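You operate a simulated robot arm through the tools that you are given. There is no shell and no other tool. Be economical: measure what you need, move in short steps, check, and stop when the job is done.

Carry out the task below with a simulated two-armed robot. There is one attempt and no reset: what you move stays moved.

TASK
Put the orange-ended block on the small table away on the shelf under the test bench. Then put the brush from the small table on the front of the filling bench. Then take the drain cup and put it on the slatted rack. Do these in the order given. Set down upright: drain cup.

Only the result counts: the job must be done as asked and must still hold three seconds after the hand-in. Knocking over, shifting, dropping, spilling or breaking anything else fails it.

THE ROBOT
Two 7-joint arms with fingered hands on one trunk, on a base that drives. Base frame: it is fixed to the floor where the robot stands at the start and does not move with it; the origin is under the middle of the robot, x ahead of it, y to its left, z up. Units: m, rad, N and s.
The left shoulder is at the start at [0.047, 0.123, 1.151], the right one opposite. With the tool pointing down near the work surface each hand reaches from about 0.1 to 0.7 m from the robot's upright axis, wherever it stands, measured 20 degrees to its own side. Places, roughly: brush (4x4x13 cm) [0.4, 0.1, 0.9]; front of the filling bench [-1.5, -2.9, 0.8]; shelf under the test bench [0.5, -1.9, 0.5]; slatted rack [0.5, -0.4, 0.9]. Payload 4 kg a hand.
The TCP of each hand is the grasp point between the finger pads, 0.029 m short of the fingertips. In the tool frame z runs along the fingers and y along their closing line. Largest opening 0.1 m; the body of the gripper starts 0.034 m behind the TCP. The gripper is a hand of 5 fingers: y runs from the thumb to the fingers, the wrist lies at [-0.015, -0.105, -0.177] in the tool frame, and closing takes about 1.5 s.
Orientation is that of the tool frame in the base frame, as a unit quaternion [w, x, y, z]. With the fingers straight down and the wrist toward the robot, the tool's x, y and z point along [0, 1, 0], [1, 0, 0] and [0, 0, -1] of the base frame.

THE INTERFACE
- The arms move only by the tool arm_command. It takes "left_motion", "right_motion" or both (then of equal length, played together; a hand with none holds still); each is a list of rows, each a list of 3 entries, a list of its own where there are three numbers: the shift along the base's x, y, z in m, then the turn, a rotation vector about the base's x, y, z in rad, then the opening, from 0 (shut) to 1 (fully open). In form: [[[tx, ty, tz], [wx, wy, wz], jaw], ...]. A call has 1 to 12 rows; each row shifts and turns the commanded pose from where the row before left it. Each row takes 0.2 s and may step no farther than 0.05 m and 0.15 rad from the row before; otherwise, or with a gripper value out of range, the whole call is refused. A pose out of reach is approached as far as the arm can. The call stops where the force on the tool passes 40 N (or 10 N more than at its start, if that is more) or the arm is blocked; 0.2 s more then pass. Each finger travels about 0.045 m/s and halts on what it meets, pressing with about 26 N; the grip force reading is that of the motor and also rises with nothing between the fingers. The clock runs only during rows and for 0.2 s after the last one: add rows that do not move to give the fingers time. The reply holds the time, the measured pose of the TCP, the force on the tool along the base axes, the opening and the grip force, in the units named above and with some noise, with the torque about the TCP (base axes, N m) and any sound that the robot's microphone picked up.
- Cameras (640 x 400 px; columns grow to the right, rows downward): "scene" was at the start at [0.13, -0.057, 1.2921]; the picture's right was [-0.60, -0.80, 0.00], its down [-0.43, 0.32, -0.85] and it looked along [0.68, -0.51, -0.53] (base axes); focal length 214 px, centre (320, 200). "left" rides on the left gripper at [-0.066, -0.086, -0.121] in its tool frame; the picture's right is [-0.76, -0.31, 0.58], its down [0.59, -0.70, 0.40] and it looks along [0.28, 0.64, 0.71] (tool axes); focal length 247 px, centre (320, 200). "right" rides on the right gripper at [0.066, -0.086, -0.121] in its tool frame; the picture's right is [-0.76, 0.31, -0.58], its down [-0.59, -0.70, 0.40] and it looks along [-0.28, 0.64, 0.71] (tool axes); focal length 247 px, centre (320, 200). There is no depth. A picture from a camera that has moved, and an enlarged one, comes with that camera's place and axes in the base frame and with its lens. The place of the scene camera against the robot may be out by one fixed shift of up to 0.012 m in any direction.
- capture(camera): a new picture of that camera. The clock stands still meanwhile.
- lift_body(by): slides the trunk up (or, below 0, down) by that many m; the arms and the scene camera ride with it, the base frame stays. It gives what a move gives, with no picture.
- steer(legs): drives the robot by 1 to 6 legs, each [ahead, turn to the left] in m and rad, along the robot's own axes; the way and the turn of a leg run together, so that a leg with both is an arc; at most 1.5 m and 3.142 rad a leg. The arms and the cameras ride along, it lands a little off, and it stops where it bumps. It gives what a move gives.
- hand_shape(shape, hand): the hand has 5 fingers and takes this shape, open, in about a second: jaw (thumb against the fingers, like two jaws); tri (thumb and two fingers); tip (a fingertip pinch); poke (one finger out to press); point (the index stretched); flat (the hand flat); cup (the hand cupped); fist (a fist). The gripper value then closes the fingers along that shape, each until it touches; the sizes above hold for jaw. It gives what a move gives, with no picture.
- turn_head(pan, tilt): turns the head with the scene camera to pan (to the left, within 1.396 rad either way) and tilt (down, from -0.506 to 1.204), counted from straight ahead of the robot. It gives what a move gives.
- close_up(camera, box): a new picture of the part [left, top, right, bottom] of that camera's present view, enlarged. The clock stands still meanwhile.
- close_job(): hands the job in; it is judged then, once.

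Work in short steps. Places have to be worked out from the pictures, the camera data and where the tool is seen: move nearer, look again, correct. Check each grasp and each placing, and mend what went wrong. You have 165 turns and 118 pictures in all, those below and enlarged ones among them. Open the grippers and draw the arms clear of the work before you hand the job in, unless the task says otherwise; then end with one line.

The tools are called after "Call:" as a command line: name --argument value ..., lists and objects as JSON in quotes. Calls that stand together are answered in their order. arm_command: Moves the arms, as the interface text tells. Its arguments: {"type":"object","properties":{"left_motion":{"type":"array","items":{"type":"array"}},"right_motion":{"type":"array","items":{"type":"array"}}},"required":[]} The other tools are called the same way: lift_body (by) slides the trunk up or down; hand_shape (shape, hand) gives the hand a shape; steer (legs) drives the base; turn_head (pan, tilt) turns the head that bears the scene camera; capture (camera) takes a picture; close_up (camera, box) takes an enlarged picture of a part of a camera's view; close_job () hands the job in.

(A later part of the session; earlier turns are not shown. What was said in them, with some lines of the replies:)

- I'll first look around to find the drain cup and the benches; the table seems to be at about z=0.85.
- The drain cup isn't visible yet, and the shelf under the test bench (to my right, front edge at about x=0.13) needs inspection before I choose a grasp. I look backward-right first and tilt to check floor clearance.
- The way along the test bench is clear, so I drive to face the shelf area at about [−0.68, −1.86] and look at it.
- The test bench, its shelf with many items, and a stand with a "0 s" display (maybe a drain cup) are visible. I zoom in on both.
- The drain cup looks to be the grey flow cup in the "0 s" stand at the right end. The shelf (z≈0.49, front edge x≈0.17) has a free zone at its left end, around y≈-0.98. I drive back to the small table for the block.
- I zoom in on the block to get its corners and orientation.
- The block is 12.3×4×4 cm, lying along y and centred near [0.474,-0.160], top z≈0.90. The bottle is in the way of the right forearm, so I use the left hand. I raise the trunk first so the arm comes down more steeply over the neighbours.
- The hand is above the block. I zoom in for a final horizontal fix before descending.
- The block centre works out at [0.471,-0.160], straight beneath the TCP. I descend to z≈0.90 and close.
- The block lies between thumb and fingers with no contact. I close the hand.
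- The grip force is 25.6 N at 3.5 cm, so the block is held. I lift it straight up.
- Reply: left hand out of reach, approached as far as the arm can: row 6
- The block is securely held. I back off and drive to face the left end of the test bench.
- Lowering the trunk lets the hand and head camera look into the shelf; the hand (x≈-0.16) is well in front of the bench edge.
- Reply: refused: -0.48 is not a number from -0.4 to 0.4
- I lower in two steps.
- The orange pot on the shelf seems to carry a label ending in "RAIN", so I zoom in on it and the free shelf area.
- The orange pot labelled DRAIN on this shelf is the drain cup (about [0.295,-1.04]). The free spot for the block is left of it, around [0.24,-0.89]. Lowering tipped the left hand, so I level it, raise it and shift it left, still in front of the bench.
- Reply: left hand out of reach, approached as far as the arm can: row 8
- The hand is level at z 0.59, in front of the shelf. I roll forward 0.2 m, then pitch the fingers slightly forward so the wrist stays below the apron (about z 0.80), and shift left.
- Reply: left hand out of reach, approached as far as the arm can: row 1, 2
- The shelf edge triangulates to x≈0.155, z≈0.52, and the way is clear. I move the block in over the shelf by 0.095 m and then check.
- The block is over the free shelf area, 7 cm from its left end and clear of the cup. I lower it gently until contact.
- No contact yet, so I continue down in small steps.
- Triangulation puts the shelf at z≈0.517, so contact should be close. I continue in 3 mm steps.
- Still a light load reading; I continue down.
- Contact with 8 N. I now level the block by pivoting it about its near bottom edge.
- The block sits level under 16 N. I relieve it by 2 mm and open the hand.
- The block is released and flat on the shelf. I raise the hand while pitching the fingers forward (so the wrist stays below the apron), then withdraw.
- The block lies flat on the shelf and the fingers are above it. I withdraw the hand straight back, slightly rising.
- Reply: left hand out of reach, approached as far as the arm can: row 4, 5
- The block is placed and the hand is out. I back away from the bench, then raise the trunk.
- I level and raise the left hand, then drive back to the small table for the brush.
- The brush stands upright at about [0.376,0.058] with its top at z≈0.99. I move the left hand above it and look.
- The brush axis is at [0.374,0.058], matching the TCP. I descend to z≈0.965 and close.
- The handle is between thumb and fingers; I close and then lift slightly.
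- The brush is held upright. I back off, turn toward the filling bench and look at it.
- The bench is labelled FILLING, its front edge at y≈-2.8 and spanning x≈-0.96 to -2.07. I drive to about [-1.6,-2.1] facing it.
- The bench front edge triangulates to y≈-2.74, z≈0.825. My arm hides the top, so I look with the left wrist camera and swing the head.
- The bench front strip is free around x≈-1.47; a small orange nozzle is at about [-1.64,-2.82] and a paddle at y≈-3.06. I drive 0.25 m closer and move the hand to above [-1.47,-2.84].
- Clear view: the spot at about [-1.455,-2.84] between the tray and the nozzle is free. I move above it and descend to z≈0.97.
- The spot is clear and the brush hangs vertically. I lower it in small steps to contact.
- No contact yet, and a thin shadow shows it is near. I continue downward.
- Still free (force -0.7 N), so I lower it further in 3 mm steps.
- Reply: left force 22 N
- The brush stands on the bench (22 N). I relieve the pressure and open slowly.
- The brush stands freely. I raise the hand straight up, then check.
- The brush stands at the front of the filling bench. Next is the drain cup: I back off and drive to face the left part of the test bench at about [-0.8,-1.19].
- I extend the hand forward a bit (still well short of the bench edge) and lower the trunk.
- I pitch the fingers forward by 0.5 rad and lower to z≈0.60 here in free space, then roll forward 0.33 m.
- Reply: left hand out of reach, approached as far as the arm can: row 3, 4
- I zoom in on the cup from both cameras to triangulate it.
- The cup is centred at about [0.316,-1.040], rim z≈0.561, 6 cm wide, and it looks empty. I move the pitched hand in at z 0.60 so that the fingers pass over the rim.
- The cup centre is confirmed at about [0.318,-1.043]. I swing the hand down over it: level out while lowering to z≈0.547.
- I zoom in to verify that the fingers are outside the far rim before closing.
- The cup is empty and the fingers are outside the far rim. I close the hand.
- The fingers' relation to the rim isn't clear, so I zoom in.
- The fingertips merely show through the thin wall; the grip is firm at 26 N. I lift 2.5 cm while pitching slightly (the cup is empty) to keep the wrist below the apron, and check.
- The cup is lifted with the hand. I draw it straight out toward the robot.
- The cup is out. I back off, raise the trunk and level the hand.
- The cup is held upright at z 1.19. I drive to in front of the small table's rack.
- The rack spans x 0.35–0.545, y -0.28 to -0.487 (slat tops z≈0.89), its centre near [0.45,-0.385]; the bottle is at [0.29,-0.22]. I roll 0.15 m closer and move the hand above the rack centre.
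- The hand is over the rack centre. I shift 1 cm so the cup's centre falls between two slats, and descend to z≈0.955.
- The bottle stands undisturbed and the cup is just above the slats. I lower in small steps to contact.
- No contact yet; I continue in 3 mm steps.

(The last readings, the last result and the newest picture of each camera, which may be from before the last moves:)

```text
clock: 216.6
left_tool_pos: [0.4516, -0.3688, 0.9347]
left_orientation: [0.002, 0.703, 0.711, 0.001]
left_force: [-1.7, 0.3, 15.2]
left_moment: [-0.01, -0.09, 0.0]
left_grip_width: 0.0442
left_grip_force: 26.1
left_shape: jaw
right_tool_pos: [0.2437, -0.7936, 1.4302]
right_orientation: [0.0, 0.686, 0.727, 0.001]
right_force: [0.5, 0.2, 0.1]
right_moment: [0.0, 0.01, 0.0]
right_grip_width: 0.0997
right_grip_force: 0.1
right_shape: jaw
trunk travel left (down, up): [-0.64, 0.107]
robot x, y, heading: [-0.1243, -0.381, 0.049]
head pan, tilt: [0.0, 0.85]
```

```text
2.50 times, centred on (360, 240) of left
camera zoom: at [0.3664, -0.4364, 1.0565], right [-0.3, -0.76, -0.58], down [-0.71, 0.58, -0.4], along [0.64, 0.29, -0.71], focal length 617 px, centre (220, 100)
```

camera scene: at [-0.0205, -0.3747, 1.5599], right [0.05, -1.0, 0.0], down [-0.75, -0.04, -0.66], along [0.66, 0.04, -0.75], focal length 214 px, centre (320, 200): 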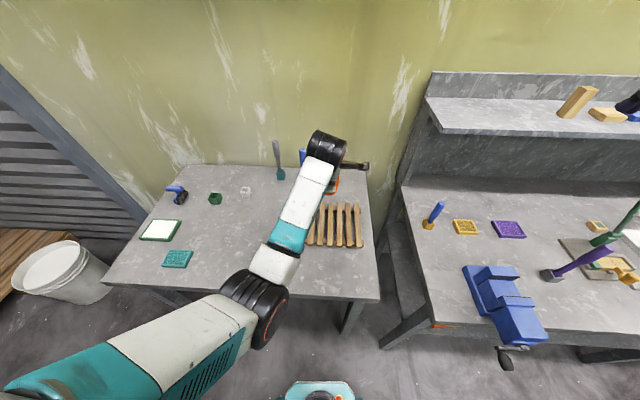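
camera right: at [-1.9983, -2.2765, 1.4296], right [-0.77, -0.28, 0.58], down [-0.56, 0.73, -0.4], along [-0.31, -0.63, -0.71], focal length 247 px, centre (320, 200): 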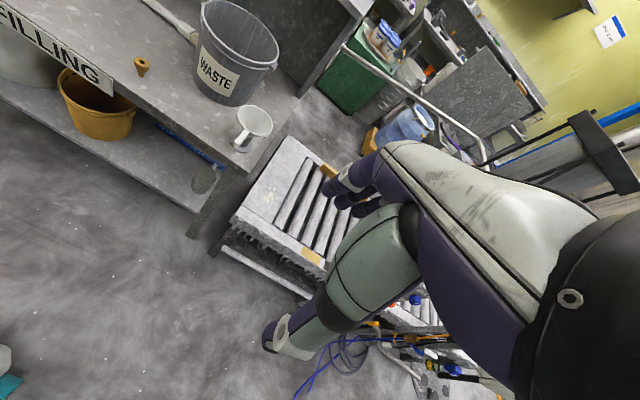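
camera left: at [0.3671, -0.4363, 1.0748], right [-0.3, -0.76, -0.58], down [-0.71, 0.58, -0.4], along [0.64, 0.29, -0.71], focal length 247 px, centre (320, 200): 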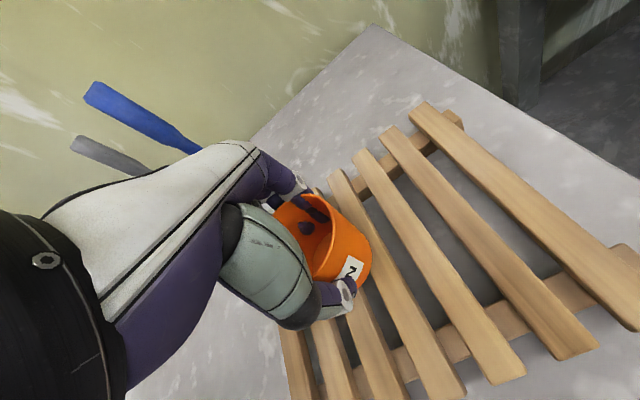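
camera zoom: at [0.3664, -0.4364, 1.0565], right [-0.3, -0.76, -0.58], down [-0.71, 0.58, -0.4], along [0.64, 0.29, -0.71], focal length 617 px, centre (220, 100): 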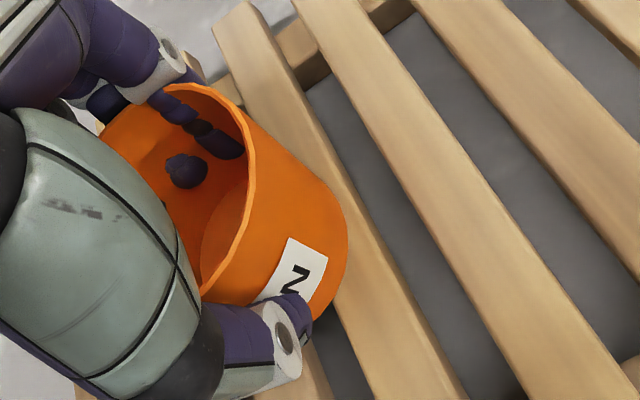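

Contact with 15 N and the cup sits on the slats. I relieve the load and open slowly.

Call:
arm_command --left_motion '[[[0, 0, 0.002], [0, 0, 0], 0.2], [[0, 0, 0.001], [0, 0, 0], 0.3], [[0, 0, 0], [0, 0, 0], 0.45], [[0, 0, 0], [0, 0, 0], 0.55], [[0, 0, 0], [0, 0, 0], 0.65], [[0, 0, 0], [0, 0, 0], 0.8], [[0, 0, 0], [0, 0, 0], 1], [[0, 0, 0], [0, 0, 0], 1], [[0, 0, 0], [0, 0, 0], 1]]'

Call:
close_up --camera "left" --box '[220, 150, 460, 370]'

```text
clock: 218.6
left_tool_pos: [0.4511, -0.3699, 0.9361]
left_orientation: [0.0, 0.704, 0.711, -0.001]
left_force: [-0.5, -0.3, 0.4]
left_moment: [-0.01, 0.02, -0.01]
left_grip_width: 0.1001
left_grip_force: 0.1
left_shape: jaw
right_tool_pos: [0.2442, -0.7935, 1.4294]
right_orientation: [0.0, 0.686, 0.728, 0.001]
right_force: [-0.2, -0.1, 0.6]
right_moment: [-0.01, -0.01, -0.01]
right_grip_width: 0.0998
right_grip_force: 0.0
right_shape: jaw
trunk travel left (down, up): [-0.64, 0.107]
robot x, y, heading: [-0.1262, -0.3771, 0.063]
head pan, tilt: [0.0, 0.85]
```

```text
1.82 times, centred on (340, 260) of left
camera zoom: at [0.367, -0.4364, 1.0575], right [-0.3, -0.76, -0.58], down [-0.71, 0.58, -0.4], along [0.64, 0.29, -0.71], focal length 449 px, centre (284, 91)
```

zoom: 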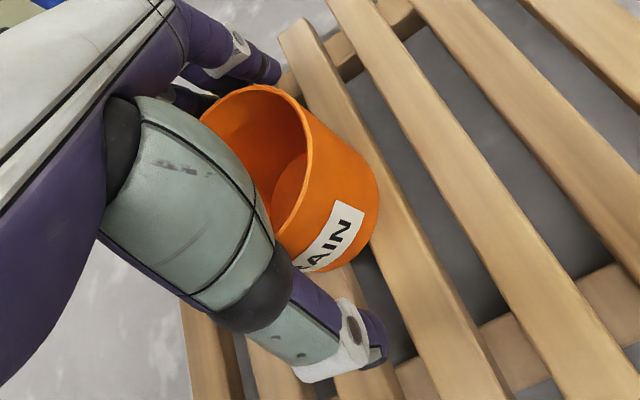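

The cup stands on its own with the fingers clear on both sides. I raise the hand straight up.

Call:
arm_command --left_motion '[[[0, 0, 0.02], [0, 0, 0], 1], [[0, 0, 0.03], [0, 0, 0], 1], [[0, 0, 0.04], [0, 0, 0], 1], [[0, 0, 0.045], [0, 0, 0], 1], [[0, 0, 0.045], [0, 0, 0], 1], [[0, 0, 0.045], [0, 0, 0], 1]]'

Call:
capture --camera "left"

```text
clock: 220.0
left_tool_pos: [0.4494, -0.3644, 1.1591]
left_orientation: [-0.006, 0.701, 0.713, 0.002]
left_force: [-0.7, -0.3, -0.1]
left_moment: [0.0, 0.01, -0.03]
left_grip_width: 0.1
left_grip_force: 0.1
left_shape: jaw
right_tool_pos: [0.2454, -0.7937, 1.4298]
right_orientation: [0.0, 0.687, 0.727, 0.0]
right_force: [-0.8, -0.6, 0.2]
right_moment: [0.01, 0.01, 0.02]
right_grip_width: 0.1
right_grip_force: 0.1
right_shape: jaw
trunk travel left (down, up): [-0.64, 0.107]
robot x, y, heading: [-0.1274, -0.3772, 0.052]
head pan, tilt: [0.0, 0.85]
```

```text
28 pictures are left
camera left: at [0.3658, -0.4323, 1.2805], right [-0.3, -0.76, -0.58], down [-0.71, 0.58, -0.39], along [0.63, 0.3, -0.71], focal length 247 px, centre (320, 200)
```

left: 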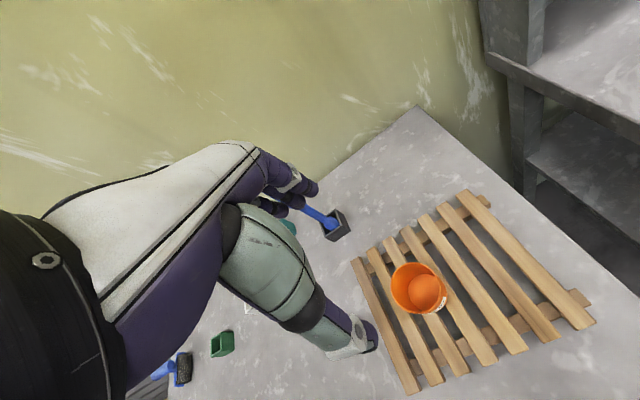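

The cup stands upright on the rack. I back the robot off and take a final look at the table and the shelf.

Call:
steer --legs '[[-0.45, 0]]'

Call:
turn_head --pan -0.2 --tilt 0.7

Call:
capture --camera "scene"

Call:
close_up --camera "scene" --box '[220, 110, 480, 290]'

```text
clock: 222.7
left_tool_pos: [0.0059, -0.391, 1.1613]
left_orientation: [-0.003, 0.703, 0.711, 0.003]
left_force: [-0.8, 0.4, 0.1]
left_moment: [-0.02, 0.0, -0.01]
left_grip_width: 0.0997
left_grip_force: 0.0
left_shape: jaw
right_tool_pos: [-0.2025, -0.8172, 1.4292]
right_orientation: [-0.001, 0.688, 0.726, 0.0]
right_force: [0.1, -0.1, 0.4]
right_moment: [-0.01, -0.01, -0.01]
right_grip_width: 0.0999
right_grip_force: 0.1
right_shape: jaw
trunk travel left (down, up): [-0.64, 0.107]
robot x, y, heading: [-0.5715, -0.4041, 0.05]
head pan, tilt: [0.0, 0.85]
```

```text
clock: 223.4
left_tool_pos: [0.0063, -0.3889, 1.1601]
left_orientation: [-0.004, 0.703, 0.711, 0.003]
left_force: [0.4, 0.3, 0.2]
left_moment: [-0.01, 0.03, 0.01]
left_grip_width: 0.0997
left_grip_force: 0.0
left_shape: jaw
right_tool_pos: [-0.2012, -0.8176, 1.4297]
right_orientation: [0.0, 0.688, 0.726, 0.0]
right_force: [-0.1, -0.3, 0.6]
right_moment: [0.04, -0.02, 0.0]
right_grip_width: 0.0997
right_grip_force: 0.1
right_shape: jaw
trunk travel left (down, up): [-0.64, 0.107]
robot x, y, heading: [-0.5711, -0.4058, 0.052]
head pan, tilt: [-0.201, 0.7]
```

```text
27 pictures are left
camera scene: at [-0.459, -0.4144, 1.5721], right [-0.15, -0.99, 0.0], down [-0.64, 0.1, -0.76], along [0.76, -0.11, -0.64], focal length 214 px, centre (320, 200)
```

scene: 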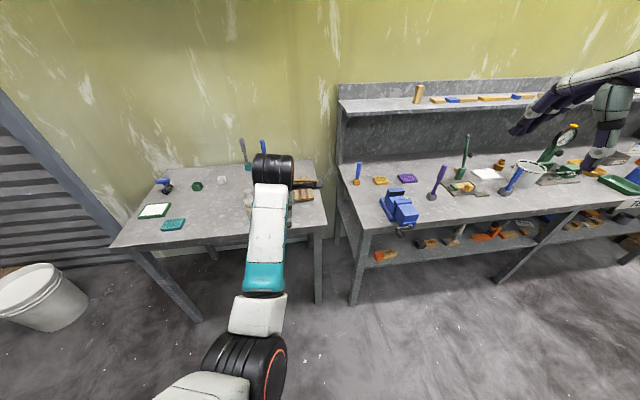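

```text
2.22 times, centred on (350, 200) of scene
camera zoom: at [-0.459, -0.4144, 1.5721], right [-0.15, -0.99, 0.0], down [-0.64, 0.1, -0.76], along [0.76, -0.11, -0.64], focal length 477 px, centre (253, 200)
```

zoom: 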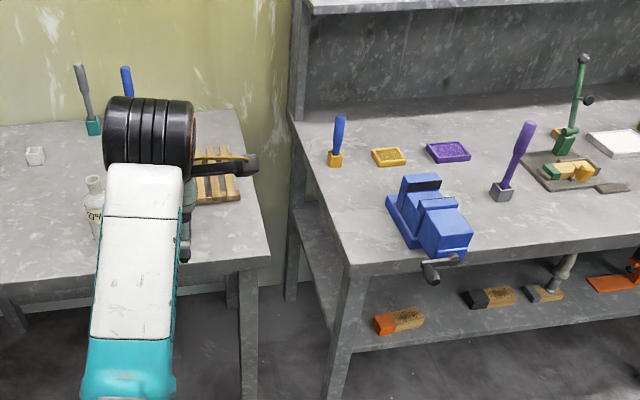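

The block is on the shelf and the bottle is upright. I check the cup once more with the wrist camera.

Call:
capture --camera "left"

```text
25 pictures are left
camera left: at [-0.0783, -0.4573, 1.2812], right [-0.3, -0.75, -0.58], down [-0.71, 0.58, -0.39], along [0.64, 0.3, -0.71], focal length 247 px, centre (320, 200)
```

left: 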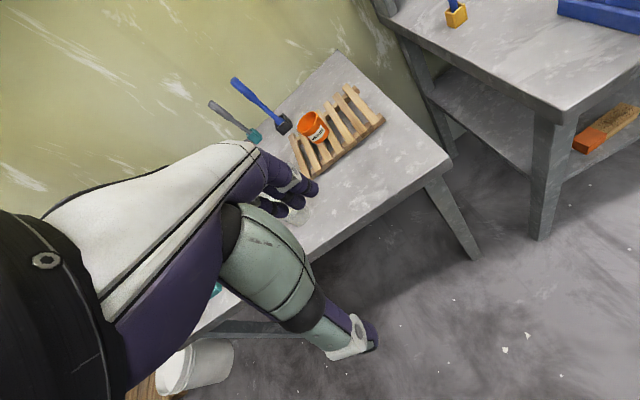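

The cup stands upright on the rack, the block is on the shelf, the brush is on the filling bench, both hands are open and the arms are clear. I hand the job in.

Call:
close_job

```text
The job is handed in.
```

The job is handed in: the orange-ended block is on the shelf under the test bench, the brush stands at the front of the filling bench, and the drain cup stands upright on the slatted rack.
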